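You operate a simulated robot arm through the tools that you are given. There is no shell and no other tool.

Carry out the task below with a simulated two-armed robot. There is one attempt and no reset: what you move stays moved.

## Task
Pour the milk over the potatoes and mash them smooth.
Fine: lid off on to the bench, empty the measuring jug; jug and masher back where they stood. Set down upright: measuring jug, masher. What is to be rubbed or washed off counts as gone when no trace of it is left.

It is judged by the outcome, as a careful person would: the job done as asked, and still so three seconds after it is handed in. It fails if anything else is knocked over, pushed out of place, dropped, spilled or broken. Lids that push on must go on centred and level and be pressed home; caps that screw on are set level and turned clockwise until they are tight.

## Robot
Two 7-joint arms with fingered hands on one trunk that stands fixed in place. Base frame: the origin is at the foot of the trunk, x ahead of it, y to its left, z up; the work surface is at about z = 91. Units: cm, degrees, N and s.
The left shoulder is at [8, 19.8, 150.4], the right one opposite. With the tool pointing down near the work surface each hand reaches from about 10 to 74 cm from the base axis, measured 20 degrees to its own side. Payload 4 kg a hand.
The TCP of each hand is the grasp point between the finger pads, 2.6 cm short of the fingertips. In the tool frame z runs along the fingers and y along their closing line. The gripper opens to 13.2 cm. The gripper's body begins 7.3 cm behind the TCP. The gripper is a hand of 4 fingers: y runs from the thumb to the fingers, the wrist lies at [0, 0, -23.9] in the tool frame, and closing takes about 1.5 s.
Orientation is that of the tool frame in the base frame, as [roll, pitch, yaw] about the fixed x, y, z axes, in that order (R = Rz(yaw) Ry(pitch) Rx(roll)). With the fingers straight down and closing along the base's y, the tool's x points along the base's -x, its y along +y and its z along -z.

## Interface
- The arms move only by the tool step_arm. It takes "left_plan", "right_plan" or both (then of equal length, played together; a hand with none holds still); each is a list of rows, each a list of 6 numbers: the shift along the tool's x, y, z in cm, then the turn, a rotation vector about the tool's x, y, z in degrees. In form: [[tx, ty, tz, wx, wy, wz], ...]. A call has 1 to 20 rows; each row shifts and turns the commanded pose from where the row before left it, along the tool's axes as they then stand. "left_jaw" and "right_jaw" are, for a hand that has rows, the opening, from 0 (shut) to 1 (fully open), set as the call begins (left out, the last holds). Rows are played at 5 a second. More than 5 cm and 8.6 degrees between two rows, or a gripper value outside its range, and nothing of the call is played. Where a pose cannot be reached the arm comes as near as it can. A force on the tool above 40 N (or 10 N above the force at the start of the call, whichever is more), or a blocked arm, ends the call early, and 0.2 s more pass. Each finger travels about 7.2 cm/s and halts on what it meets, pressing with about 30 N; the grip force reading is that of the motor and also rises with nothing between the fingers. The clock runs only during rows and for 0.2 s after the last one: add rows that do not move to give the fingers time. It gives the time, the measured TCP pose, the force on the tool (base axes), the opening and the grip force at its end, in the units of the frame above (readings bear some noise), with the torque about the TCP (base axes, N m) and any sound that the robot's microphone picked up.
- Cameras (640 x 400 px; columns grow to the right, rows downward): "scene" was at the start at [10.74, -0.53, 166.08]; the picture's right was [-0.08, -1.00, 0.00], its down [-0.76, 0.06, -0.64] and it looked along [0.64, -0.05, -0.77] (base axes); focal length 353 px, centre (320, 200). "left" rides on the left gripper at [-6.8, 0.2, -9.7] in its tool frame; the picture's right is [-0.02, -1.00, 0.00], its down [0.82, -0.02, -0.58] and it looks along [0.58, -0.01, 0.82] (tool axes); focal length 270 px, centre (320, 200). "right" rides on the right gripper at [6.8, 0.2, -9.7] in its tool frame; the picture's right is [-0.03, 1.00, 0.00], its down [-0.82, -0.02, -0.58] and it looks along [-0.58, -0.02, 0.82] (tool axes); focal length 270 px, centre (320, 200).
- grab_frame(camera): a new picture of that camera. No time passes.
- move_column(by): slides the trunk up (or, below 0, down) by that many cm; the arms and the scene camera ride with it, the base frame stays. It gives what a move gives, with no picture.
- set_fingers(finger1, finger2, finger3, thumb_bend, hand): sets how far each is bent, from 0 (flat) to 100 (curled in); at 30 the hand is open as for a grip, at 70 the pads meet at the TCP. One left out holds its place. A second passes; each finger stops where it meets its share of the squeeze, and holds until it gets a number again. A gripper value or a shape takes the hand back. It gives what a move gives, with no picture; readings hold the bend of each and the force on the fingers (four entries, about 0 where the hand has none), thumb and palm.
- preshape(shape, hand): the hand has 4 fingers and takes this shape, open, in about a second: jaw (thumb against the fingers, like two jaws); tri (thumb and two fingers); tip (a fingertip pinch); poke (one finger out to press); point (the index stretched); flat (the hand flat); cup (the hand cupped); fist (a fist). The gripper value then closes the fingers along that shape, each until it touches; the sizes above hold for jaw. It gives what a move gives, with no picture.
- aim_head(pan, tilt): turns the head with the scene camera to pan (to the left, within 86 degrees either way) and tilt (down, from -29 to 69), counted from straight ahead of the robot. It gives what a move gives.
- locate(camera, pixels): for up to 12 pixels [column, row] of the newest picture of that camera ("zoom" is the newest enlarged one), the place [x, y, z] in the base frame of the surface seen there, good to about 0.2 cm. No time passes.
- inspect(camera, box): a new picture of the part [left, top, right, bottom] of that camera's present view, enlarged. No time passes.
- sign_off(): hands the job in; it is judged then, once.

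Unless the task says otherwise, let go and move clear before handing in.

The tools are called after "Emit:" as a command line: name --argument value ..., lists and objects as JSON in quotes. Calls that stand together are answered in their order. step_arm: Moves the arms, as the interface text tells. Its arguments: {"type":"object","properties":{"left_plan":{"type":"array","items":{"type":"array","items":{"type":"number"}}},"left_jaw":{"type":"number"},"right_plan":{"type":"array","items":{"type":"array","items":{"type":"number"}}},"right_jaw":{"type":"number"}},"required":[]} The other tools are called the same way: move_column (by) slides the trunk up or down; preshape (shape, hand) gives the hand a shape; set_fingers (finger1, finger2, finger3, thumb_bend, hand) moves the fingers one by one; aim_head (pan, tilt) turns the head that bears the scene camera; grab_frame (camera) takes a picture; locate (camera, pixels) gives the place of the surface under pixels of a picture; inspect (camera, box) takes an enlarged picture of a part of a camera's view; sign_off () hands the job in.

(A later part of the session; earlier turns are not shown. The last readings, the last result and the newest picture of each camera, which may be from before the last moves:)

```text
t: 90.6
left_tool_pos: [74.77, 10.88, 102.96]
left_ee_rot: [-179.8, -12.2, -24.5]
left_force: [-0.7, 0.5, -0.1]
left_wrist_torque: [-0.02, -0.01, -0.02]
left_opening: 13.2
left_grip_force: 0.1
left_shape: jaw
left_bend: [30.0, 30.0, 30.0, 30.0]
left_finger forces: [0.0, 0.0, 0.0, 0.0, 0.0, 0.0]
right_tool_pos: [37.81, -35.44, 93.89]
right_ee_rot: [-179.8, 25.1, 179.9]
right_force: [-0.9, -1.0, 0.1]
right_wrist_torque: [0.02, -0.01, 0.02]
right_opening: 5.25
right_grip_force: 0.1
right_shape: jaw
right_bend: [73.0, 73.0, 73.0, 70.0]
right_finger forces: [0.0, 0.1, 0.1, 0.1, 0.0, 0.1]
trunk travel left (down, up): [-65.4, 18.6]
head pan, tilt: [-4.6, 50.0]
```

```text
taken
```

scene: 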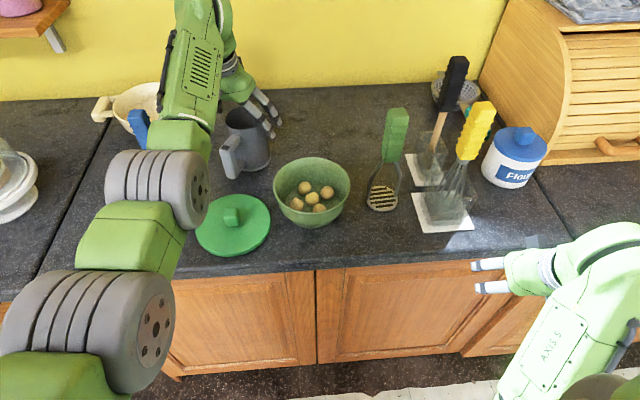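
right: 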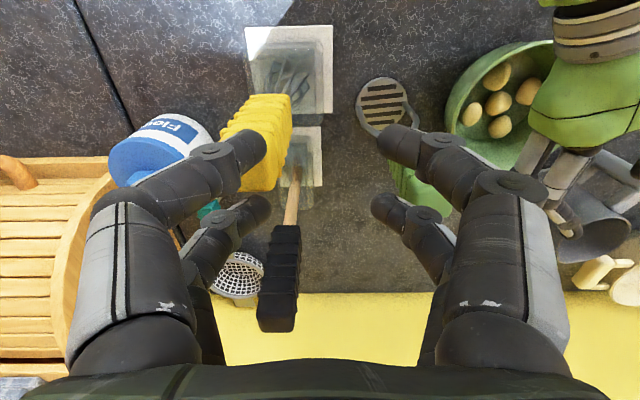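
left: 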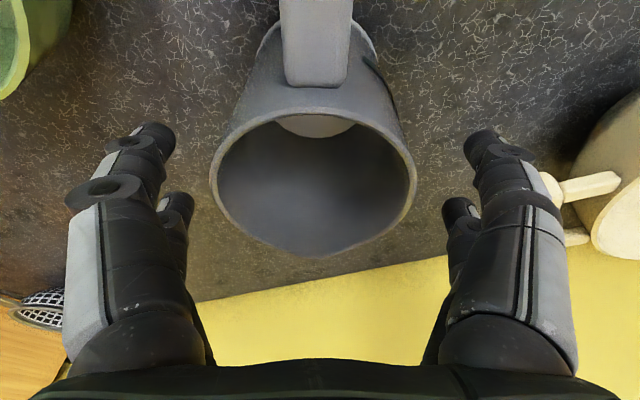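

Well centred between the fingers. I lower the last 4.8 cm.

Emit:
step_arm --left_plan '[[-0.5, 0, 2.34, 0, 0, 0], [-0.51, 0, 2.34, 0, 0, 0], [0, 0, 0, 0, 0, 0]]'

Emit:
grab_frame --camera "left"

Emit:
inspect --camera "scene" --box '[150, 20, 320, 230]'

```text
t: 91.4
left_tool_pos: [74.67, 10.99, 98.23]
left_ee_rot: [-179.9, -12.1, -24.7]
left_force: [-0.3, -1.7, 2.2]
left_wrist_torque: [-0.08, 0.04, 0.02]
left_opening: 13.16
left_grip_force: 0.1
left_shape: jaw
left_bend: [30.0, 30.0, 30.0, 30.0]
left_finger forces: [0.0, 2.0, 0.4, 0.0, 0.1, 0.0]
right_tool_pos: [37.74, -35.43, 94.02]
right_ee_rot: [-179.7, 25.2, -179.9]
right_force: [0.1, -1.1, -0.5]
right_wrist_torque: [-0.02, 0.02, 0.03]
right_opening: 5.25
right_grip_force: 0.0
right_shape: jaw
right_bend: [73.0, 73.0, 73.0, 70.0]
right_finger forces: [0.0, 0.0, 0.0, 0.1, 0.2, 0.0]
trunk travel left (down, up): [-65.4, 18.6]
head pan, tilt: [-4.6, 50.0]
```

```text
taken
```

left: 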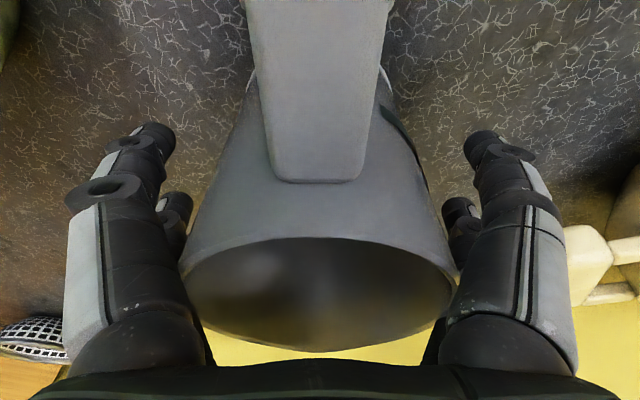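

```text
1.90 times, centred on (235, 125) of scene
```

zoom: 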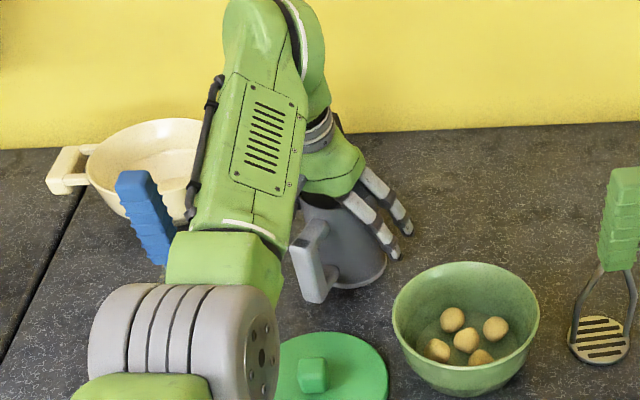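

Fingers 2 and 3 just graze the rim (2 N), so I back up 1 cm and then close on the body.

Emit:
step_arm --left_plan '[[0.21, 0, -0.98, 0, 0, 0], [0, 0, 0, 0, 0, 0]]'

Emit:
step_arm --left_plan '[[0, 0, 0, 0, 0, 0], [0, 0, 0, 0, 0, 0], [0, 0, 0, 0, 0, 0]]' --left_jaw 0.7

Emit:
grab_frame --camera "left"

```text
t: 92.0
left_tool_pos: [74.75, 11.09, 99.23]
left_ee_rot: [-179.9, -12.2, -24.4]
left_force: [0.5, 0.0, 0.1]
left_wrist_torque: [0.01, 0.01, -0.03]
left_opening: 13.2
left_grip_force: 0.1
left_shape: jaw
left_bend: [30.0, 30.0, 30.0, 30.0]
left_finger forces: [0.0, 0.0, 0.0, 0.1, 0.1, 0.0]
right_tool_pos: [37.76, -35.43, 94.08]
right_ee_rot: [-179.7, 25.1, -180.0]
right_force: [-0.2, 0.4, 0.3]
right_wrist_torque: [0.01, 0.0, 0.01]
right_opening: 5.27
right_grip_force: 0.0
right_shape: jaw
right_bend: [73.0, 73.0, 73.0, 70.0]
right_finger forces: [0.1, 0.0, 0.1, 0.0, 0.1, 0.0]
trunk travel left (down, up): [-65.4, 18.6]
head pan, tilt: [-4.6, 50.0]
```

```text
t: 92.8
left_tool_pos: [74.75, 10.94, 99.27]
left_ee_rot: [-179.8, -12.2, -24.6]
left_force: [-0.4, 0.1, 0.8]
left_wrist_torque: [0.02, -0.02, 0.01]
left_opening: 9.23
left_grip_force: 0.1
left_shape: jaw
left_bend: [67.0, 67.0, 67.0, 58.0]
left_finger forces: [0.1, 0.0, 0.1, 0.0, 0.0, 0.1]
right_tool_pos: [37.76, -35.37, 94.15]
right_ee_rot: [-179.7, 25.2, -179.9]
right_force: [-0.3, -1.0, 0.2]
right_wrist_torque: [-0.03, 0.03, 0.01]
right_opening: 5.25
right_grip_force: 0.0
right_shape: jaw
right_bend: [73.0, 73.0, 73.0, 70.0]
right_finger forces: [0.0, 0.1, 0.2, 0.1, 0.1, 0.0]
trunk travel left (down, up): [-65.4, 18.6]
head pan, tilt: [-4.6, 50.0]
```

```text
taken
```

left: 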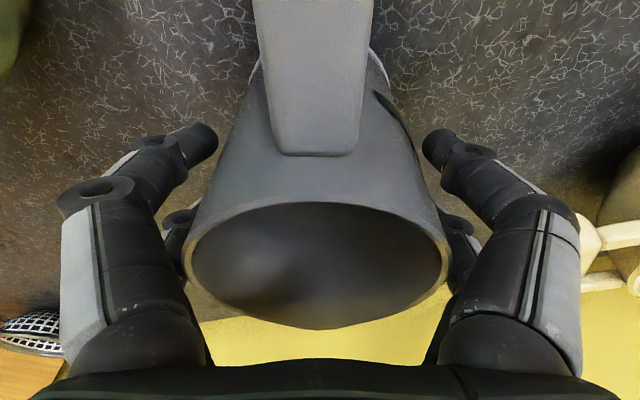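

Opening 9.2 cm, just short of contact. I now close fully.

Emit:
step_arm --left_plan '[[0, 0, 0, 0, 0, 0], [0, 0, 0, 0, 0, 0], [0, 0, 0, 0, 0, 0], [0, 0, 0, 0, 0, 0]]' --left_jaw 0.0

Emit:
grab_frame --camera "left"

Emit:
inspect --camera "scene" --box '[150, 20, 320, 230]'

```text
t: 93.8
left_tool_pos: [74.78, 10.98, 99.07]
left_ee_rot: [-179.9, -12.2, -24.6]
left_force: [0.5, 0.8, -0.2]
left_wrist_torque: [0.08, 0.06, -0.07]
left_opening: 7.19
left_grip_force: 30.1
left_shape: jaw
left_bend: [71.0, 72.0, 73.0, 70.0]
left_finger forces: [28.8, 27.6, 24.5, 0.0, 28.1, 0.1]
right_tool_pos: [37.86, -35.33, 94.0]
right_ee_rot: [-179.7, 25.2, -179.9]
right_force: [1.0, -0.5, 0.3]
right_wrist_torque: [0.0, -0.01, 0.01]
right_opening: 5.29
right_grip_force: 0.1
right_shape: jaw
right_bend: [73.0, 73.0, 73.0, 70.0]
right_finger forces: [0.0, 0.0, 0.1, 0.0, 0.1, 0.1]
trunk travel left (down, up): [-65.4, 18.6]
head pan, tilt: [-4.6, 50.0]
```

```text
taken
```

left: 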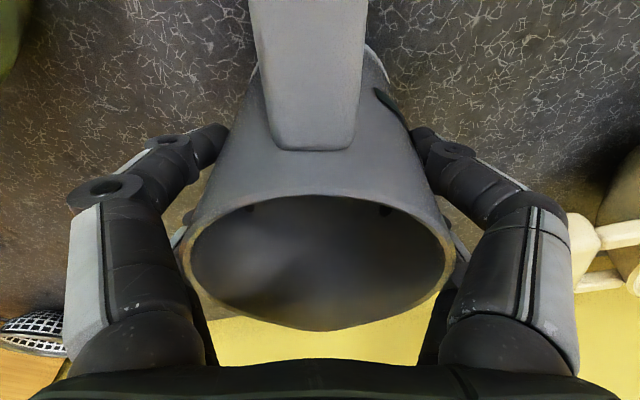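

```text
1.90 times, centred on (235, 125) of scene
```

zoom: 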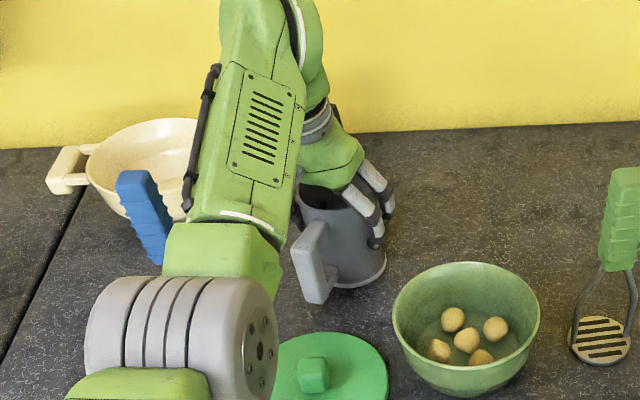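

All four digits hold the jug with about 25–29 N each; grasp pose is (74.76,11.0,99.15). I lift gently 2 cm to check it stays level.

Emit:
step_arm --left_plan '[[0.105, 0, -0.49, 0, 0, 0], [0.105, 0, -0.49, 0, 0, 0], [0.105, 0, -0.49, 0, 0, 0], [0.105, 0, -0.49, 0, 0, 0], [0, 0, 0, 0, 0, 0]]'

Emit:
grab_frame --camera "left"

Emit:
inspect --camera "scene" --box '[150, 20, 320, 230]'

```text
t: 95.0
left_tool_pos: [74.65, 11.07, 101.18]
left_ee_rot: [-179.9, -12.2, -24.6]
left_force: [0.5, 0.0, -2.0]
left_wrist_torque: [-0.04, -0.08, -0.01]
left_opening: 7.22
left_grip_force: 30.4
left_shape: jaw
left_bend: [71.0, 72.0, 73.0, 70.0]
left_finger forces: [29.1, 28.3, 24.4, 0.1, 28.1, 0.1]
right_tool_pos: [37.79, -35.27, 93.94]
right_ee_rot: [-179.7, 25.2, -180.0]
right_force: [0.1, -1.1, 0.6]
right_wrist_torque: [-0.02, -0.01, 0.0]
right_opening: 5.26
right_grip_force: 0.0
right_shape: jaw
right_bend: [73.0, 73.0, 73.0, 70.0]
right_finger forces: [0.0, 0.1, 0.0, 0.1, 0.1, 0.1]
trunk travel left (down, up): [-65.4, 18.6]
head pan, tilt: [-4.6, 50.0]
```

```text
taken
```

left: 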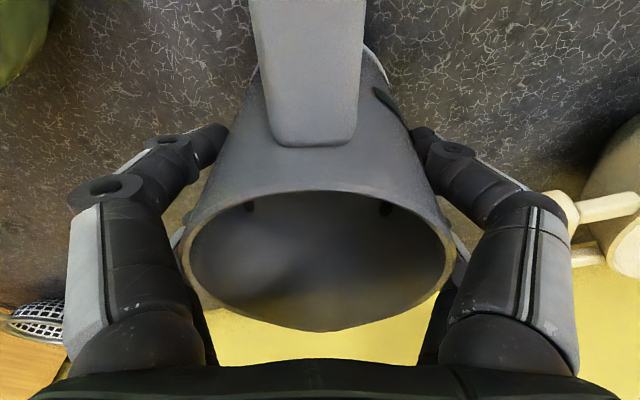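

```text
1.90 times, centred on (235, 125) of scene
```

zoom: 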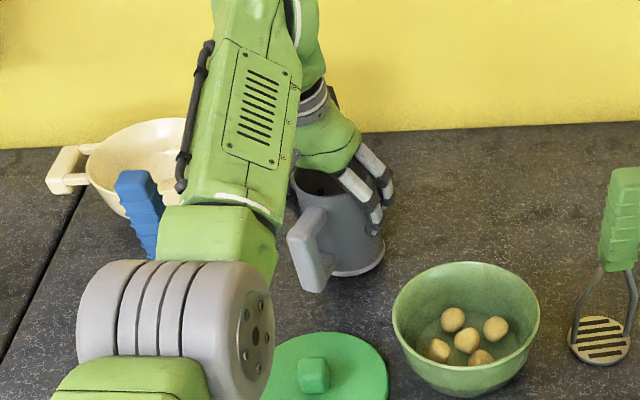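

The jug hangs level and light (about 2–3 N). I lift it to z 112.

Emit:
step_arm --left_plan '[[0.42, 0, -1.95, 0, 0, 0], [0.42, 0, -1.95, 0, 0, 0], [0.42, 0, -1.95, 0, 0, 0], [0.42, 0, -1.95, 0, 0, 0], [0.42, 0, -1.95, 0, 0, 0], [0.17, 0, -0.78, 0, 0, 0], [0, 0, 0, 0, 0, 0]]'

Emit:
grab_frame --camera "scene"

Emit:
grab_frame --camera "left"

```text
t: 96.6
left_tool_pos: [74.89, 11.17, 111.97]
left_ee_rot: [-179.9, -12.2, -24.6]
left_force: [0.0, -0.8, -1.8]
left_wrist_torque: [-0.02, -0.07, 0.02]
left_opening: 7.2
left_grip_force: 29.9
left_shape: jaw
left_bend: [71.0, 72.0, 73.0, 70.0]
left_finger forces: [29.3, 28.6, 24.6, 0.0, 28.1, 0.1]
right_tool_pos: [37.97, -35.43, 94.0]
right_ee_rot: [-179.7, 25.2, -179.9]
right_force: [-0.3, 0.5, -0.3]
right_wrist_torque: [0.0, 0.0, -0.01]
right_opening: 5.27
right_grip_force: 0.1
right_shape: jaw
right_bend: [73.0, 73.0, 73.0, 70.0]
right_finger forces: [0.1, 0.0, 0.0, 0.0, 0.1, 0.0]
trunk travel left (down, up): [-65.4, 18.6]
head pan, tilt: [-4.6, 50.0]
```

```text
taken
```

scene: 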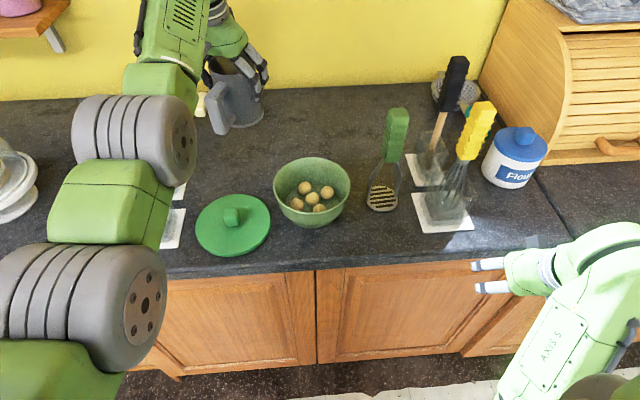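

```text
taken
```

left: 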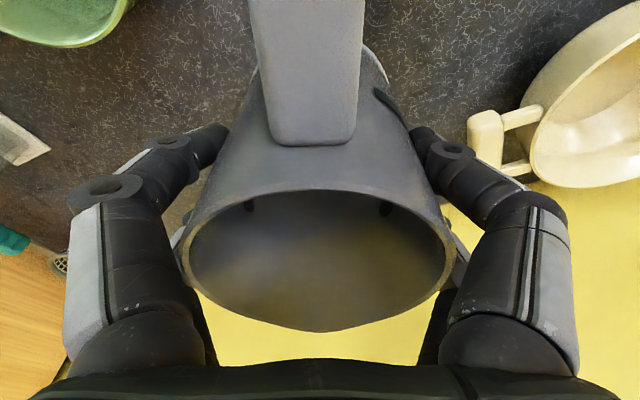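

Jug held level at z 112. I bring it in to (66.5,7) and then raise the trunk again in stages, so the turn is done with the arm in the tested range.

Emit:
step_arm --left_plan '[[-1.49, 1.83, -0.07, 0, 0, 0], [-1.49, 1.83, -0.07, 0, 0, 0], [-1.49, 1.83, -0.07, 0, 0, 0], [-1.49, 1.83, -0.07, 0, 0, 0], [0, 0, 0, 0, 0, 0]]'

Emit:
move_column --by 6

Emit:
step_arm --left_plan '[[-0.4, 0, 1.86, 0, 0, 0], [-0.4, 0, 1.86, 0, 0, 0], [-0.4, 0, 1.86, 0, 0, 0], [0, 0, 0, 0, 0, 0]]'

Emit:
grab_frame --camera "scene"

```text
t: 97.8
left_tool_pos: [66.38, 6.77, 110.9]
left_ee_rot: [-180.0, -12.2, -24.5]
left_force: [-0.5, 0.1, -1.3]
left_wrist_torque: [-0.05, -0.07, 0.01]
left_opening: 7.18
left_grip_force: 29.8
left_shape: jaw
left_bend: [71.0, 72.0, 73.0, 70.0]
left_finger forces: [29.6, 29.5, 25.2, 0.0, 28.1, 0.0]
right_tool_pos: [37.84, -35.41, 94.11]
right_ee_rot: [-179.7, 25.2, -180.0]
right_force: [-0.2, -1.2, -0.3]
right_wrist_torque: [-0.01, -0.01, -0.01]
right_opening: 5.26
right_grip_force: 0.1
right_shape: jaw
right_bend: [73.0, 73.0, 73.0, 70.0]
right_finger forces: [0.0, 0.0, 0.0, 0.1, 0.0, 0.0]
trunk travel left (down, up): [-65.4, 18.6]
head pan, tilt: [-4.6, 50.0]
```

```text
t: 98.8
left_tool_pos: [66.56, 6.75, 116.82]
left_ee_rot: [-179.8, -12.1, -24.6]
left_force: [0.8, -0.1, -2.0]
left_wrist_torque: [-0.01, -0.04, 0.03]
left_opening: 7.15
left_grip_force: 30.5
left_shape: jaw
left_bend: [71.0, 72.0, 73.0, 70.0]
left_finger forces: [29.6, 29.5, 25.3, 0.0, 28.1, 0.0]
right_tool_pos: [37.87, -35.43, 100.11]
right_ee_rot: [-179.7, 25.2, -179.9]
right_force: [0.2, 0.3, 0.4]
right_wrist_torque: [0.0, 0.03, -0.03]
right_opening: 5.27
right_grip_force: 0.0
right_shape: jaw
right_bend: [73.0, 73.0, 73.0, 70.0]
right_finger forces: [0.0, 0.0, 0.0, 0.0, 0.0, 0.0]
trunk travel left (down, up): [-71.4, 12.6]
head pan, tilt: [-4.6, 50.0]
```

```text
t: 99.8
left_tool_pos: [66.59, 6.87, 111.22]
left_ee_rot: [-179.8, -12.2, -24.5]
left_force: [-0.3, -0.6, -2.0]
left_wrist_torque: [0.01, -0.06, -0.01]
left_opening: 7.19
left_grip_force: 29.9
left_shape: jaw
left_bend: [71.0, 72.0, 73.0, 70.0]
left_finger forces: [29.8, 29.6, 25.4, 0.0, 28.0, 0.0]
right_tool_pos: [37.83, -35.35, 100.0]
right_ee_rot: [-179.6, 25.2, -179.9]
right_force: [-0.1, 0.0, 0.5]
right_wrist_torque: [-0.01, 0.0, 0.01]
right_opening: 5.26
right_grip_force: 0.0
right_shape: jaw
right_bend: [73.0, 73.0, 73.0, 70.0]
right_finger forces: [0.0, 0.0, 0.1, 0.0, 0.0, 0.1]
trunk travel left (down, up): [-71.4, 12.6]
head pan, tilt: [-4.6, 50.0]
```

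```text
taken
```

scene: 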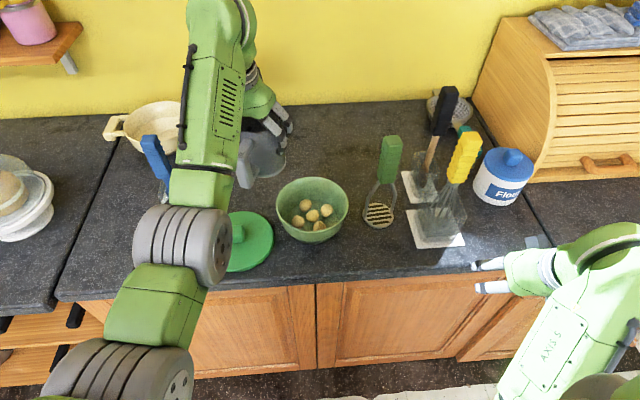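

All steady. I raise the trunk another 8 cm and bring the hand down again by 7 cm.

Emit:
move_column --by 5

Emit:
step_arm --left_plan '[[-0.35, 0, 1.63, 0, 0, 0], [-0.35, 0, 1.63, 0, 0, 0], [-0.35, 0, 1.63, 0, 0, 0], [0, 0, 0, 0, 0, 0]]'

Emit:
move_column --by 4

Emit:
step_arm --left_plan '[[-0.35, 0, 1.63, 0, 0, 0], [-0.35, 0, 1.63, 0, 0, 0], [0, 0, 0, 0, 0, 0]]'

```text
t: 100.7
left_tool_pos: [66.55, 6.74, 116.22]
left_ee_rot: [-179.9, -12.2, -24.5]
left_force: [0.3, -0.5, -2.0]
left_wrist_torque: [-0.01, -0.08, 0.0]
left_opening: 7.17
left_grip_force: 30.4
left_shape: jaw
left_bend: [71.0, 72.0, 73.0, 70.0]
left_finger forces: [29.8, 29.6, 25.4, 0.0, 28.1, 0.1]
right_tool_pos: [37.87, -35.51, 105.03]
right_ee_rot: [-179.7, 25.2, -179.8]
right_force: [-0.4, 0.6, -0.4]
right_wrist_torque: [0.0, 0.02, 0.0]
right_opening: 5.28
right_grip_force: 0.1
right_shape: jaw
right_bend: [73.0, 73.0, 73.0, 70.0]
right_finger forces: [0.0, 0.0, 0.0, 0.0, 0.0, 0.0]
trunk travel left (down, up): [-76.4, 7.6]
head pan, tilt: [-4.6, 50.0]
```

```text
t: 101.7
left_tool_pos: [66.56, 6.78, 111.17]
left_ee_rot: [-179.9, -12.2, -24.6]
left_force: [0.3, 0.0, -1.7]
left_wrist_torque: [-0.02, -0.04, -0.03]
left_opening: 7.19
left_grip_force: 29.7
left_shape: jaw
left_bend: [71.0, 72.0, 73.0, 70.0]
left_finger forces: [29.9, 29.6, 25.6, 0.0, 28.1, 0.0]
right_tool_pos: [37.82, -35.25, 105.15]
right_ee_rot: [-179.7, 25.2, -179.9]
right_force: [-0.4, -0.1, -0.5]
right_wrist_torque: [0.0, 0.03, 0.03]
right_opening: 5.27
right_grip_force: 0.1
right_shape: jaw
right_bend: [73.0, 73.0, 73.0, 70.0]
right_finger forces: [0.0, 0.1, 0.1, 0.0, 0.0, 0.1]
trunk travel left (down, up): [-76.4, 7.6]
head pan, tilt: [-4.6, 50.0]
```

```text
t: 102.5
left_tool_pos: [66.6, 6.81, 115.18]
left_ee_rot: [-179.9, -12.2, -24.6]
left_force: [-0.5, -0.2, -1.4]
left_wrist_torque: [-0.04, -0.06, 0.01]
left_opening: 7.18
left_grip_force: 29.7
left_shape: jaw
left_bend: [71.0, 72.0, 73.0, 70.0]
left_finger forces: [29.9, 29.6, 25.7, 0.0, 28.1, 0.0]
right_tool_pos: [37.84, -35.41, 109.04]
right_ee_rot: [-179.7, 25.2, -179.9]
right_force: [0.4, 0.5, 0.0]
right_wrist_torque: [-0.01, 0.0, 0.03]
right_opening: 5.27
right_grip_force: 0.1
right_shape: jaw
right_bend: [73.0, 73.0, 73.0, 70.0]
right_finger forces: [0.0, 0.0, 0.0, 0.0, 0.0, 0.0]
trunk travel left (down, up): [-80.4, 3.6]
head pan, tilt: [-4.6, 50.0]
```

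```text
t: 103.3
left_tool_pos: [66.59, 6.76, 111.71]
left_ee_rot: [-179.9, -12.3, -24.5]
left_force: [0.3, -0.4, -2.1]
left_wrist_torque: [-0.02, -0.07, 0.01]
left_opening: 7.18
left_grip_force: 30.1
left_shape: jaw
left_bend: [71.0, 72.0, 73.0, 70.0]
left_finger forces: [30.0, 29.8, 25.7, 0.0, 28.1, 0.0]
right_tool_pos: [37.94, -35.47, 109.04]
right_ee_rot: [-179.7, 25.2, -179.9]
right_force: [0.8, 0.8, 0.1]
right_wrist_torque: [0.0, 0.01, -0.02]
right_opening: 5.27
right_grip_force: 0.1
right_shape: jaw
right_bend: [73.0, 73.0, 73.0, 70.0]
right_finger forces: [0.1, 0.0, 0.1, 0.1, 0.1, 0.1]
trunk travel left (down, up): [-80.4, 3.6]
head pan, tilt: [-4.6, 50.0]
```

Trunk is nearly back up and the jug steady. I tip it slightly (16°, no risk with so little milk) so the hand is vertical, and turn it slowly about its own axis.

Emit:
step_arm --left_plan '[[0, 0, 0, 0, -5.3, 0], [0, 0, 0, 0, -5.3, 0], [0, 0, 0, 0, -5.4, 0], [0, 0, 0, 0.44, 0, 6.28], [0, 0, 0, 0.44, 0, 6.28], [0, 0, 0, 0.44, 0, 6.28], [0, 0, 0, 0.44, 0, 6.28], [0, 0, 0, 0.44, 0, 6.28], [0, 0, 0, 0.44, 0, 6.28], [0, 0, 0, 0.44, 0, 6.28], [0, 0, 0, 0.44, 0, 6.28], [0, 0, 0, 0.44, 0, 6.28], [0, 0, 0, 0.44, 0, 6.28], [0, 0, 0, 0, 0, 0]]'

Emit:
grab_frame --camera "scene"

```text
t: 106.3
left_tool_pos: [66.64, 6.93, 111.84]
left_ee_rot: [-179.8, 4.0, -87.6]
left_force: [0.9, 0.6, -3.1]
left_wrist_torque: [-0.05, -0.01, 0.05]
left_opening: 7.19
left_grip_force: 30.5
left_shape: jaw
left_bend: [71.0, 73.0, 73.0, 70.0]
left_finger forces: [30.4, 30.4, 26.2, 0.0, 28.2, 0.0]
right_tool_pos: [37.87, -35.45, 108.97]
right_ee_rot: [-179.7, 25.3, -179.9]
right_force: [0.4, -0.5, 0.4]
right_wrist_torque: [0.0, -0.02, 0.01]
right_opening: 5.28
right_grip_force: 0.1
right_shape: jaw
right_bend: [73.0, 73.0, 73.0, 70.0]
right_finger forces: [0.1, 0.0, 0.0, 0.1, 0.0, 0.0]
trunk travel left (down, up): [-80.4, 3.6]
head pan, tilt: [-4.6, 50.0]
```

```text
taken
```

scene: 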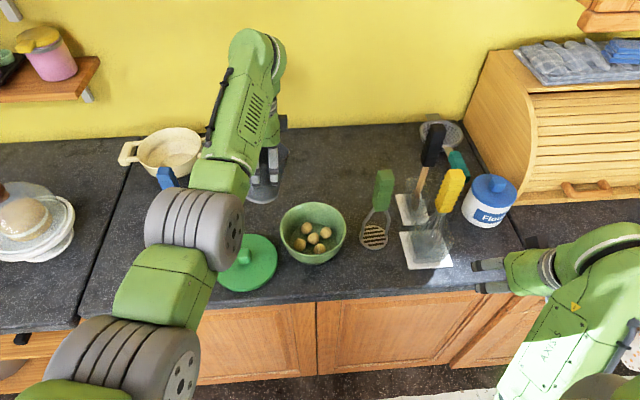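

Halfway round (heading 92°), steady. I continue the turn to about 29°.

Emit:
step_arm --left_plan '[[0, 0, 0, 0.44, 0, 6.28], [0, 0, 0, 0.44, 0, 6.28], [0, 0, 0, 0.44, 0, 6.28], [0, 0, 0, 0.44, 0, 6.28], [0, 0, 0, 0.44, 0, 6.28], [0, 0, 0, 0.44, 0, 6.28], [0, 0, 0, 0.44, 0, 6.28], [0, 0, 0, 0.44, 0, 6.28], [0, 0, 0, 0.44, 0, 6.28], [0, 0, 0, 0.44, 0, 6.28], [0, 0, 0, 0, 0, 0]]'

Emit:
grab_frame --camera "scene"

Emit:
grab_frame --camera "left"

```text
t: 108.7
left_tool_pos: [66.62, 6.82, 111.92]
left_ee_rot: [-180.0, 4.2, -150.5]
left_force: [0.2, -0.1, -2.0]
left_wrist_torque: [-0.05, 0.05, 0.0]
left_opening: 7.14
left_grip_force: 29.8
left_shape: jaw
left_bend: [71.0, 73.0, 73.0, 70.0]
left_finger forces: [30.8, 30.6, 26.3, 0.0, 28.2, 0.0]
right_tool_pos: [37.92, -35.3, 109.2]
right_ee_rot: [-179.7, 25.2, -179.9]
right_force: [-0.1, -0.3, 0.1]
right_wrist_torque: [0.03, 0.0, 0.0]
right_opening: 5.26
right_grip_force: 0.0
right_shape: jaw
right_bend: [73.0, 73.0, 73.0, 70.0]
right_finger forces: [0.1, 0.1, 0.1, 0.0, 0.0, 0.1]
trunk travel left (down, up): [-80.4, 3.6]
head pan, tilt: [-4.6, 50.0]
```

```text
taken
```

scene: 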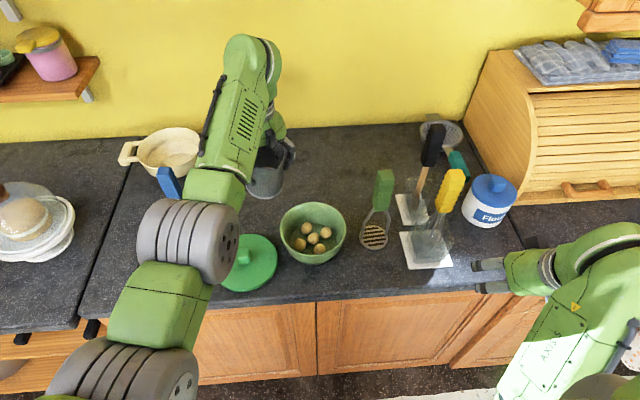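

```text
taken
```

left: 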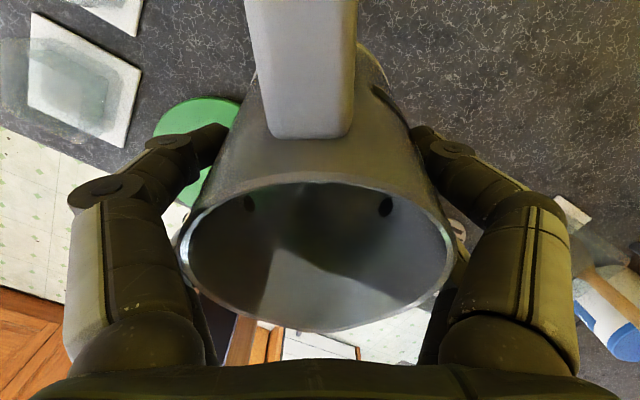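

Heading 29.5°, hand vertical. The rim seems to sit slightly lower in the image than at the grasp, so I measure where the rim is relative to the hand.

Emit:
locate --camera "left" --pixels '[[315, 179], [184, 262], [452, 265], [330, 332], [250, 310], [400, 310], [300, 20], [300, 120]]'

Emit:
inspect --camera "scene" --box '[220, 90, 360, 270]'

```text
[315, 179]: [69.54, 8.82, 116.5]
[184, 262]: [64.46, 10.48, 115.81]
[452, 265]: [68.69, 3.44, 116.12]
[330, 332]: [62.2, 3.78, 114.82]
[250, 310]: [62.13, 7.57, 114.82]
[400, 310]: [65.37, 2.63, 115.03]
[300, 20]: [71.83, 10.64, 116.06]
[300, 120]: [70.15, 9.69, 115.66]
```

```text
2.22 times, centred on (290, 180) of scene
```

zoom: 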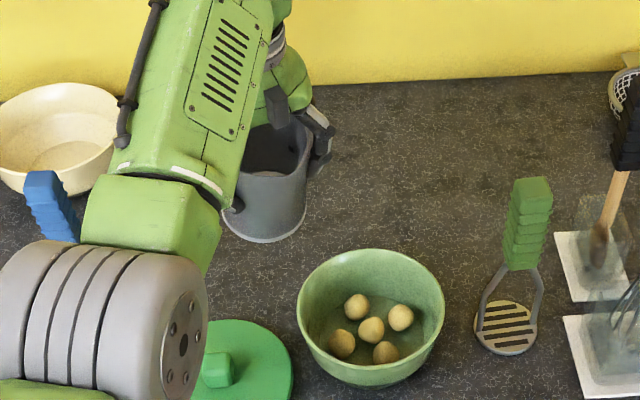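

The rim shows the jug tilted about 11° (it settled about 5° in the grip), spout tip at (62.2,3.8,114.8). I shift so that the spout is over the bowl, then begin tilting about the spout while lowering.

Emit:
step_arm --left_plan '[[1.35, -1.02, -0.1, 0, 0, 0], [1.35, -1.02, -0.1, 0, 0, 0], [1.35, -1.02, -0.1, 0, 0, 0], [1.35, -1.02, -0.1, 0, 0, 0], [0, 0, 0, 0, 0, 0]]'

Emit:
step_arm --left_plan '[[-0.14, 0, 0.64, 0, -4, 0], [-0.07, 0, 0.63, 0, -4, 0], [-0.01, 0, 0.62, 0, -4, 0], [0.06, 0, 0.6, 0, -4, 0], [0.13, 0, 0.58, 0, -4, 0], [0, 0, 0, 0, 0, 0]]'

Emit:
grab_frame --camera "scene"

Emit:
grab_frame --camera "left"

```text
t: 109.9
left_tool_pos: [63.93, 0.57, 111.8]
left_ee_rot: [-179.9, 4.2, -150.4]
left_force: [-0.3, 0.2, -1.3]
left_wrist_torque: [-0.04, 0.08, -0.02]
left_opening: 7.15
left_grip_force: 30.3
left_shape: jaw
left_bend: [71.0, 73.0, 73.0, 70.0]
left_finger forces: [30.9, 30.7, 26.4, 0.1, 28.1, 0.1]
right_tool_pos: [37.82, -35.47, 108.98]
right_ee_rot: [-179.8, 25.2, -179.9]
right_force: [1.1, 0.3, -0.4]
right_wrist_torque: [-0.02, 0.02, -0.01]
right_opening: 5.25
right_grip_force: 0.1
right_shape: jaw
right_bend: [73.0, 73.0, 73.0, 70.0]
right_finger forces: [0.1, 0.0, 0.1, 0.0, 0.0, 0.0]
trunk travel left (down, up): [-80.4, 3.6]
head pan, tilt: [-4.6, 50.0]
```

```text
t: 111.3
left_tool_pos: [64.42, 0.87, 108.9]
left_ee_rot: [-179.9, 24.2, -150.5]
left_force: [0.1, 0.4, -1.2]
left_wrist_torque: [-0.05, 0.05, 0.03]
left_opening: 7.13
left_grip_force: 30.0
left_shape: jaw
left_bend: [71.0, 73.0, 73.0, 70.0]
left_finger forces: [30.8, 30.8, 26.5, 0.1, 28.2, 0.0]
right_tool_pos: [37.94, -35.34, 109.01]
right_ee_rot: [-179.7, 25.2, -179.9]
right_force: [-1.3, 0.1, -0.5]
right_wrist_torque: [-0.01, 0.0, -0.02]
right_opening: 5.28
right_grip_force: 0.1
right_shape: jaw
right_bend: [73.0, 73.0, 73.0, 70.0]
right_finger forces: [0.0, 0.1, 0.0, 0.1, 0.0, 0.0]
trunk travel left (down, up): [-80.4, 3.6]
head pan, tilt: [-4.6, 50.0]
```

```text
taken
```

scene: 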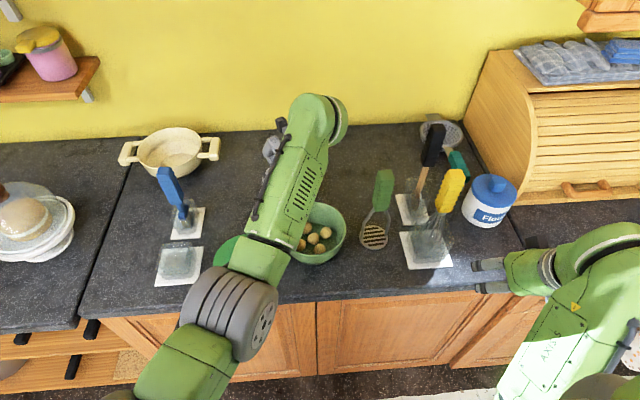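

```text
taken
```

left: 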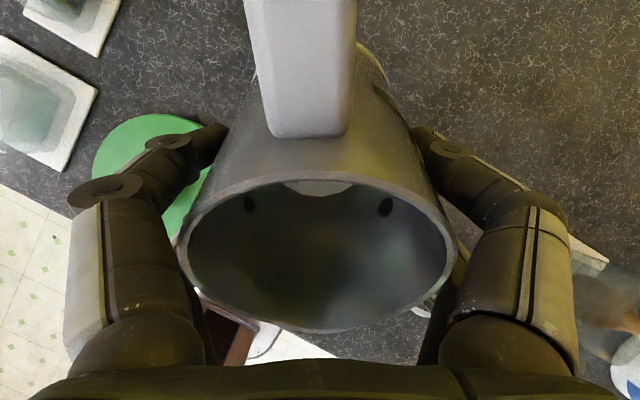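

Going well; milk still shows at the back of the jug (320,186). I tilt on to about 60° while lowering the spout to just over the bowl.

Emit:
step_arm --left_plan '[[0.19, 0, 0.55, 0, -4, 0], [0.26, 0, 0.52, 0, -4, 0], [0.32, 0, 0.49, 0, -4, 0], [0.37, 0, 0.45, 0, -4, 0], [0, 0, 0, 0, 0, 0]]'

Emit:
grab_frame --camera "left"

Emit:
locate --camera "left" --pixels '[[315, 182], [184, 262], [452, 265], [325, 331], [250, 310], [400, 310], [320, 345], [470, 330]]'

Emit:
grab_frame --camera "scene"

```text
t: 112.5
left_tool_pos: [64.43, 0.99, 106.55]
left_ee_rot: [-179.9, 40.2, -150.3]
left_force: [-0.1, 0.0, -1.9]
left_wrist_torque: [-0.03, 0.04, -0.01]
left_opening: 7.11
left_grip_force: 29.9
left_shape: jaw
left_bend: [71.0, 73.0, 73.0, 70.0]
left_finger forces: [31.0, 31.1, 26.9, 0.0, 28.1, 0.1]
right_tool_pos: [37.87, -35.51, 108.89]
right_ee_rot: [-179.7, 25.1, -179.9]
right_force: [0.0, 0.0, 0.1]
right_wrist_torque: [-0.01, 0.01, 0.01]
right_opening: 5.29
right_grip_force: 0.1
right_shape: jaw
right_bend: [73.0, 73.0, 73.0, 70.0]
right_finger forces: [0.0, 0.0, 0.0, 0.0, 0.0, 0.0]
trunk travel left (down, up): [-80.4, 3.6]
head pan, tilt: [-4.6, 50.0]
```

```text
taken
```

left: 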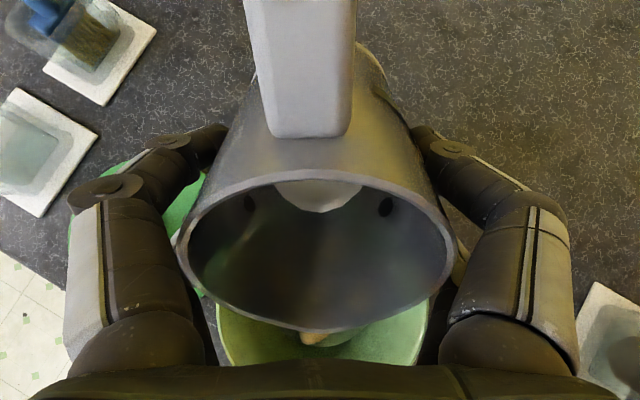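

```text
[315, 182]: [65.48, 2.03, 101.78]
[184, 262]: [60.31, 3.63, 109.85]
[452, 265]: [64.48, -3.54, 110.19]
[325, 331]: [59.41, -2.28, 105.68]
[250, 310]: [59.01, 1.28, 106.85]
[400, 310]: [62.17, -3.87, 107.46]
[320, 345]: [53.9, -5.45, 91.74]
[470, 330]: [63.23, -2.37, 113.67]
```

```text
taken
```

scene: 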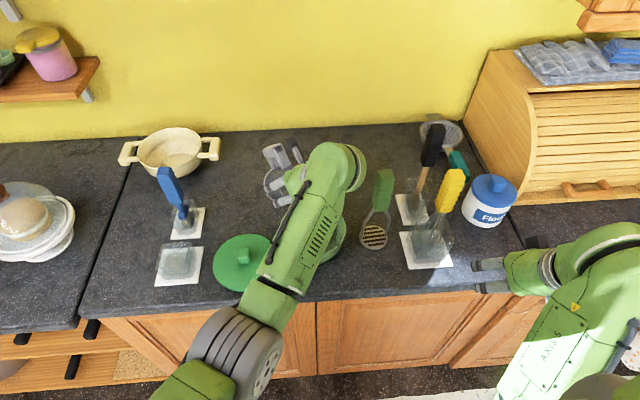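

The spout is at (59.4,-2.3,105.7), right over the bowl, tilt about 48°. I lower it further while tilting to about 64°.

Emit:
step_arm --left_plan '[[0.43, 0, 0.4, 0, -4, 0], [0.48, 0, 0.36, 0, -4, 0], [0.47, 0, 0.26, 0, -4, 0], [0.3, 0, 0.05, 0, -4, 0], [0, 0, 0, 0, 0, 0]]'

Emit:
grab_frame --camera "left"

Emit:
locate --camera "left" --pixels '[[184, 262], [452, 265], [325, 331], [320, 345], [230, 360], [420, 355]]'

```text
t: 113.7
left_tool_pos: [64.02, 0.79, 104.57]
left_ee_rot: [-179.8, 56.3, -150.3]
left_force: [0.0, -0.5, -2.1]
left_wrist_torque: [-0.08, 0.06, 0.03]
left_opening: 7.11
left_grip_force: 30.0
left_shape: jaw
left_bend: [71.0, 73.0, 73.0, 70.0]
left_finger forces: [30.9, 31.1, 27.0, 0.0, 28.1, 0.0]
right_tool_pos: [37.87, -35.29, 109.06]
right_ee_rot: [-179.6, 25.2, -179.9]
right_force: [0.4, 0.5, 1.3]
right_wrist_torque: [-0.01, -0.02, 0.01]
right_opening: 5.24
right_grip_force: 0.0
right_shape: jaw
right_bend: [73.0, 73.0, 73.0, 70.0]
right_finger forces: [0.1, 0.0, 0.1, 0.0, 0.0, 0.0]
trunk travel left (down, up): [-80.4, 3.6]
head pan, tilt: [-4.6, 50.0]
```

```text
taken
```

left: 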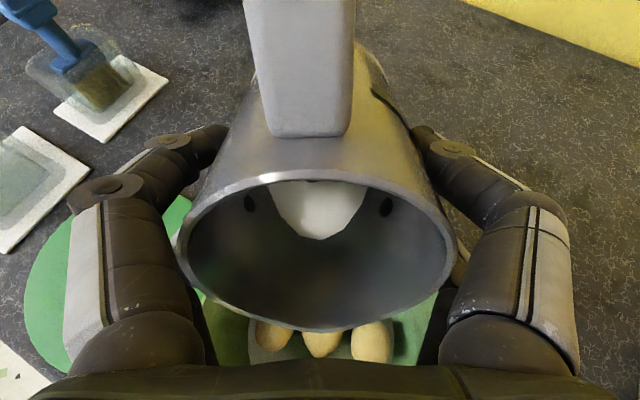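

```text
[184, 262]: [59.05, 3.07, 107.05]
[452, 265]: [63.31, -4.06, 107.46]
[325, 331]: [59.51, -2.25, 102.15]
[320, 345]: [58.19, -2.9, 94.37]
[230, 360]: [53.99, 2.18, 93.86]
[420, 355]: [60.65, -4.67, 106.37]
```

Spout at (59.5,-2.3,102.2) with the milk running towards the lip and potatoes right below it. Now I pour slowly, 2° per step about the spout.

Emit:
step_arm --left_plan '[[-0.11, 0, -0.18, 0, -2, 0], [-0.11, 0, -0.18, 0, -2, 0], [-0.11, 0, -0.18, 0, -2, 0], [-0.11, 0, -0.18, 0, -2, 0], [-0.11, 0, -0.18, 0, -2, 0], [-0.11, 0, -0.18, 0, -2, 0], [0, 0, 0, 0, 0, 0]]'

Emit:
grab_frame --camera "left"

Emit:
grab_frame --camera "scene"

```text
t: 115.3
left_tool_pos: [63.69, 0.43, 105.39]
left_ee_rot: [-179.8, 68.3, -150.2]
left_force: [-0.3, 0.2, -2.0]
left_wrist_torque: [-0.05, 0.05, -0.03]
left_opening: 7.15
left_grip_force: 29.7
left_shape: jaw
left_bend: [71.0, 73.0, 73.0, 70.0]
left_finger forces: [30.9, 31.1, 27.1, 0.0, 28.1, 0.1]
right_tool_pos: [37.87, -35.43, 109.02]
right_ee_rot: [-179.8, 25.2, -179.9]
right_force: [0.4, -0.5, -0.5]
right_wrist_torque: [0.0, -0.02, -0.01]
right_opening: 5.27
right_grip_force: 0.1
right_shape: jaw
right_bend: [73.0, 73.0, 73.0, 70.0]
right_finger forces: [0.1, 0.0, 0.1, 0.0, 0.0, 0.0]
trunk travel left (down, up): [-80.4, 3.6]
head pan, tilt: [-4.6, 50.0]
```

```text
taken
```

left: 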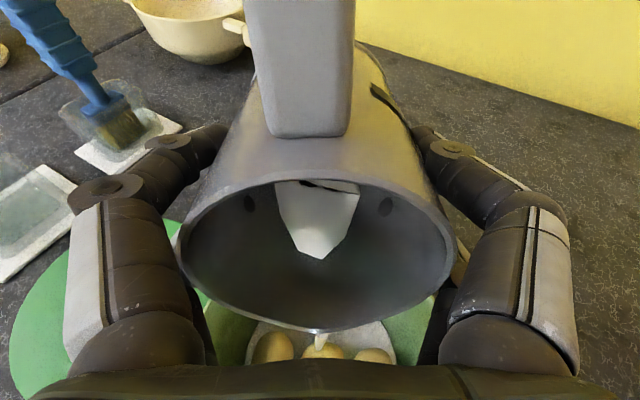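

```text
taken
```

scene: 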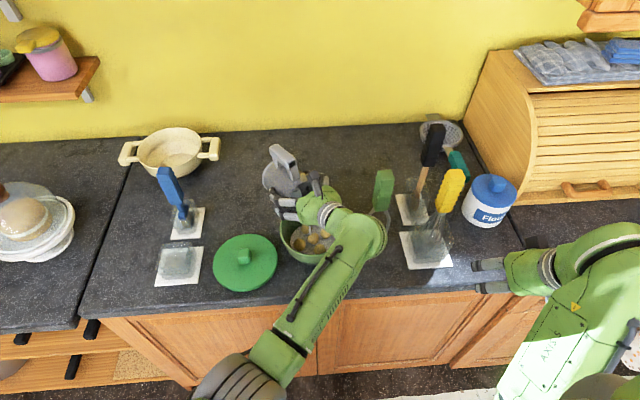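

The stream has started at the spout (318,340) and falls among the potatoes. I keep tilting slowly.

Emit:
step_arm --left_plan '[[0, 0, 0, 0, 0, 0], [-0.11, 0, -0.18, 0, -2, 0], [0, 0, 0, 0, 0, 0], [-0.11, 0, -0.18, 0, -2, 0], [0, 0, 0, 0, 0, 0], [-0.11, 0, -0.18, 0, -2, 0], [0, 0, 0, 0, 0, 0], [-0.11, 0, -0.18, 0, -2, 0], [0, 0, 0, 0, 0, 0]]'

Emit:
grab_frame --camera "left"

Emit:
inspect --camera "scene" --box '[250, 130, 410, 290]'

```text
t: 117.3
left_tool_pos: [62.99, 0.02, 106.24]
left_ee_rot: [-179.7, 76.2, -150.2]
left_force: [0.2, -0.5, -1.7]
left_wrist_torque: [-0.04, 0.05, 0.01]
left_opening: 7.15
left_grip_force: 30.0
left_shape: jaw
left_bend: [71.0, 73.0, 73.0, 70.0]
left_finger forces: [31.0, 31.0, 27.2, 0.0, 28.1, 0.0]
right_tool_pos: [37.85, -35.38, 108.98]
right_ee_rot: [-179.7, 25.2, -179.9]
right_force: [-0.1, -0.2, -0.8]
right_wrist_torque: [0.0, -0.02, 0.0]
right_opening: 5.28
right_grip_force: 0.1
right_shape: jaw
right_bend: [73.0, 73.0, 73.0, 70.0]
right_finger forces: [0.1, 0.0, 0.0, 0.0, 0.0, 0.0]
trunk travel left (down, up): [-80.4, 3.6]
head pan, tilt: [-4.6, 50.0]
```

```text
taken
```

left: 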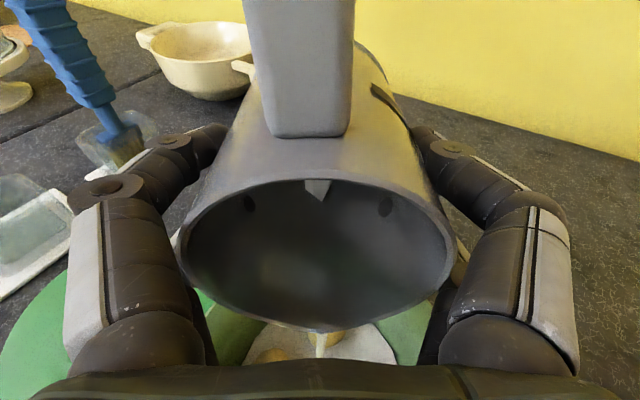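

```text
2.50 times, centred on (330, 210) of scene
```

zoom: 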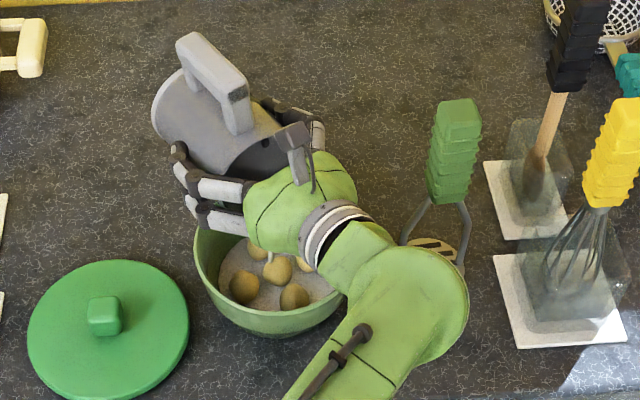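

Milk is collecting round the potatoes and little remains in the jug (small wedge at (315,187)). I go on tilting past horizontal to empty it.

Emit:
step_arm --left_plan '[[0, 0, 0, 0, 0, 0], [-0.11, 0, -0.18, 0, -2, 0], [0, 0, 0, 0, 0, 0], [-0.11, 0, -0.18, 0, -2, 0], [0, 0, 0, 0, 0, 0], [-0.11, 0, -0.18, 0, -2, 0], [0, 0, 0, 0, 0, 0], [-0.11, 0, -0.18, 0, -2, 0], [0, 0, 0, 0, 0, 0], [-0.11, 0, -0.18, 0, -2, 0], [0, 0, 0, 0, 0, 0], [-0.11, 0, -0.18, 0, -2, 0], [0, 0, 0, 0, 0, 0]]'

Emit:
grab_frame --camera "left"

Emit:
inspect --camera "scene" --box '[250, 130, 410, 290]'

```text
t: 120.1
left_tool_pos: [62.31, -0.37, 107.05]
left_ee_rot: [-177.1, 88.2, -147.5]
left_force: [0.2, -0.4, -2.6]
left_wrist_torque: [-0.03, 0.05, -0.02]
left_opening: 7.11
left_grip_force: 30.3
left_shape: jaw
left_bend: [71.0, 73.0, 73.0, 70.0]
left_finger forces: [31.1, 31.3, 27.4, 0.1, 28.2, 0.1]
right_tool_pos: [37.83, -35.43, 109.01]
right_ee_rot: [-179.7, 25.2, -180.0]
right_force: [-0.1, -0.7, -0.6]
right_wrist_torque: [0.02, -0.02, 0.0]
right_opening: 5.29
right_grip_force: 0.0
right_shape: jaw
right_bend: [73.0, 73.0, 73.0, 70.0]
right_finger forces: [0.1, 0.0, 0.1, 0.0, 0.1, 0.0]
trunk travel left (down, up): [-80.4, 3.6]
head pan, tilt: [-4.6, 50.0]
```

```text
taken
```

left: 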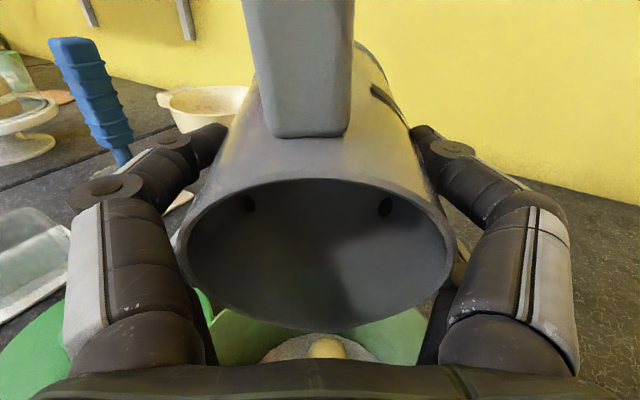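

```text
2.50 times, centred on (330, 210) of scene
```

zoom: 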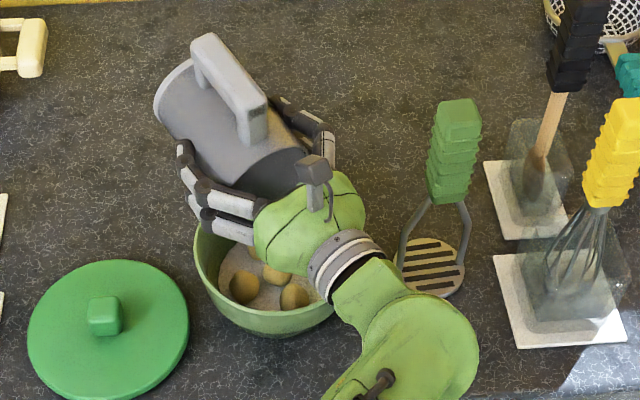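

The stream has stopped and the inside looks empty at about 96°. I tip another 12° and hold, to let the last drops out.

Emit:
step_arm --left_plan '[[-0.11, 0, -0.18, 0, -2, 0], [-0.11, 0, -0.18, 0, -2, 0], [-0.11, 0, -0.18, 0, -2, 0], [-0.11, 0, -0.18, 0, -2, 0], [-0.11, 0, -0.18, 0, -2, 0], [-0.11, 0, -0.18, 0, -2, 0], [0, 0, 0, 0, 0, 0], [0, 0, 0, 0, 0, 0], [0, 0, 0, 0, 0, 0], [0, 0, 0, 0, 0, 0], [0, 0, 0, 0, 0, 0], [0, 0, 0, 0, 0, 0], [0, 0, 0, 0, 0, 0], [0, 0, 0, 0, 0, 0], [0, 0, 0, 0, 0, 0]]'

Emit:
inspect --camera "left" --box '[160, 140, 480, 380]'

Emit:
inspect --camera "scene" --box '[250, 130, 410, 290]'

```text
t: 123.3
left_tool_pos: [61.37, -0.96, 107.73]
left_ee_rot: [-0.5, 79.9, 29.0]
left_force: [0.4, 0.0, -1.9]
left_wrist_torque: [-0.02, 0.02, -0.03]
left_opening: 7.13
left_grip_force: 30.6
left_shape: jaw
left_bend: [71.0, 73.0, 73.0, 70.0]
left_finger forces: [31.2, 31.4, 27.5, 0.0, 28.1, 0.1]
right_tool_pos: [37.88, -35.35, 108.98]
right_ee_rot: [-179.6, 25.2, -180.0]
right_force: [0.0, -0.2, 0.5]
right_wrist_torque: [0.01, -0.01, 0.01]
right_opening: 5.24
right_grip_force: 0.1
right_shape: jaw
right_bend: [73.0, 73.0, 73.0, 70.0]
right_finger forces: [0.0, 0.0, 0.1, 0.1, 0.1, 0.1]
trunk travel left (down, up): [-80.4, 3.6]
head pan, tilt: [-4.6, 50.0]
```

```text
1.67 times, centred on (320, 260) of left
```

zoom: 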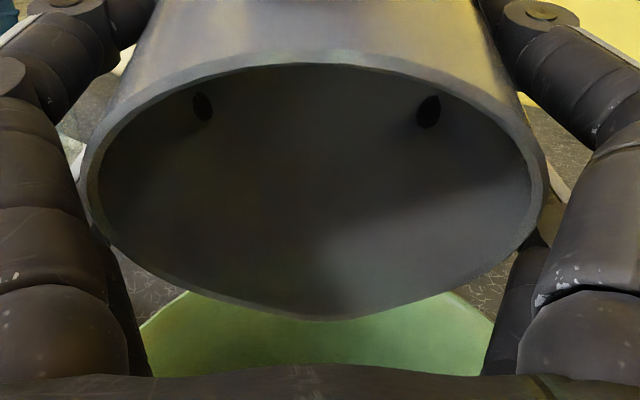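

```text
2.50 times, centred on (330, 210) of scene
```

zoom: 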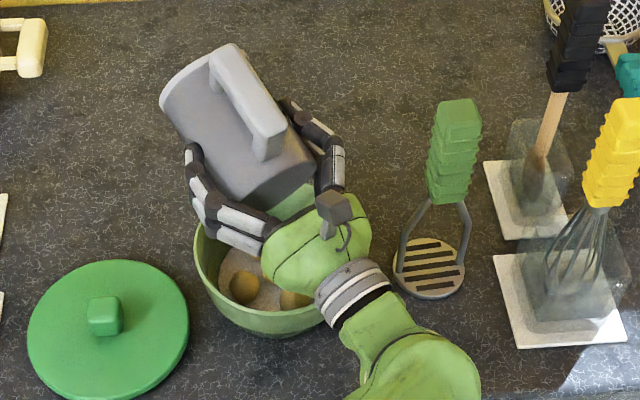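

The jug is empty (no white left inside). I tip it back upright about the spout, raising it on the way.

Emit:
step_arm --left_plan '[[0.37, 0, 0.51, 0, 6, 0], [0.37, 0, 0.51, 0, 6, 0], [0.37, 0, 0.51, 0, 6, 0], [0.37, 0, 0.51, 0, 6, 0], [0.37, 0, 0.51, 0, 6, 0], [0.37, 0, 0.51, 0, 6, 0], [0.37, 0, 0.51, 0, 6, 0], [-0.9, 0, -0.29, 0, 6, 0], [-0.81, 0, -0.41, 0, 6, 0], [-0.71, 0, -0.53, 0, 6, 0], [-0.59, 0, -0.64, 0, 6, 0], [-0.47, 0, -0.73, 0, 6, 0], [-0.33, 0, -0.81, 0, 6, 0], [-0.19, 0, -0.88, 0, 6, 0], [-0.04, 0, -0.93, 0, 6, 0], [0.11, 0, -0.97, 0, 6, 0], [0, 0, 0, 0, 0, 0]]'

Emit:
grab_frame --camera "scene"

Emit:
grab_frame --camera "left"

```text
t: 126.9
left_tool_pos: [63.83, 0.49, 112.64]
left_ee_rot: [-180.0, 4.1, -150.5]
left_force: [-0.1, 0.8, -0.8]
left_wrist_torque: [-0.03, 0.07, 0.02]
left_opening: 7.1
left_grip_force: 30.3
left_shape: jaw
left_bend: [71.0, 73.0, 73.0, 70.0]
left_finger forces: [31.5, 31.1, 28.2, 0.1, 28.3, 0.0]
right_tool_pos: [37.84, -35.38, 109.02]
right_ee_rot: [-179.7, 25.1, -179.9]
right_force: [0.7, 0.6, 0.4]
right_wrist_torque: [0.02, -0.02, -0.02]
right_opening: 5.3
right_grip_force: 0.1
right_shape: jaw
right_bend: [73.0, 73.0, 73.0, 70.0]
right_finger forces: [0.0, 0.1, 0.0, 0.0, 0.0, 0.0]
trunk travel left (down, up): [-80.4, 3.6]
head pan, tilt: [-4.6, 50.0]
```

```text
taken
```

scene: 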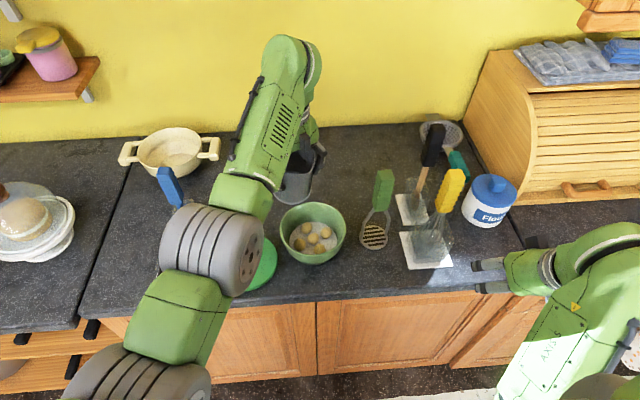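

```text
taken
```

left: 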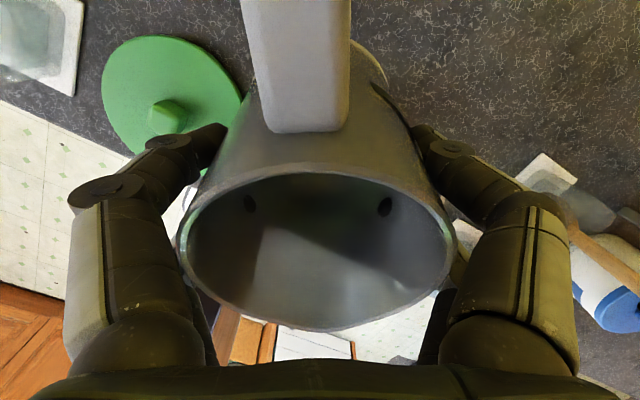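

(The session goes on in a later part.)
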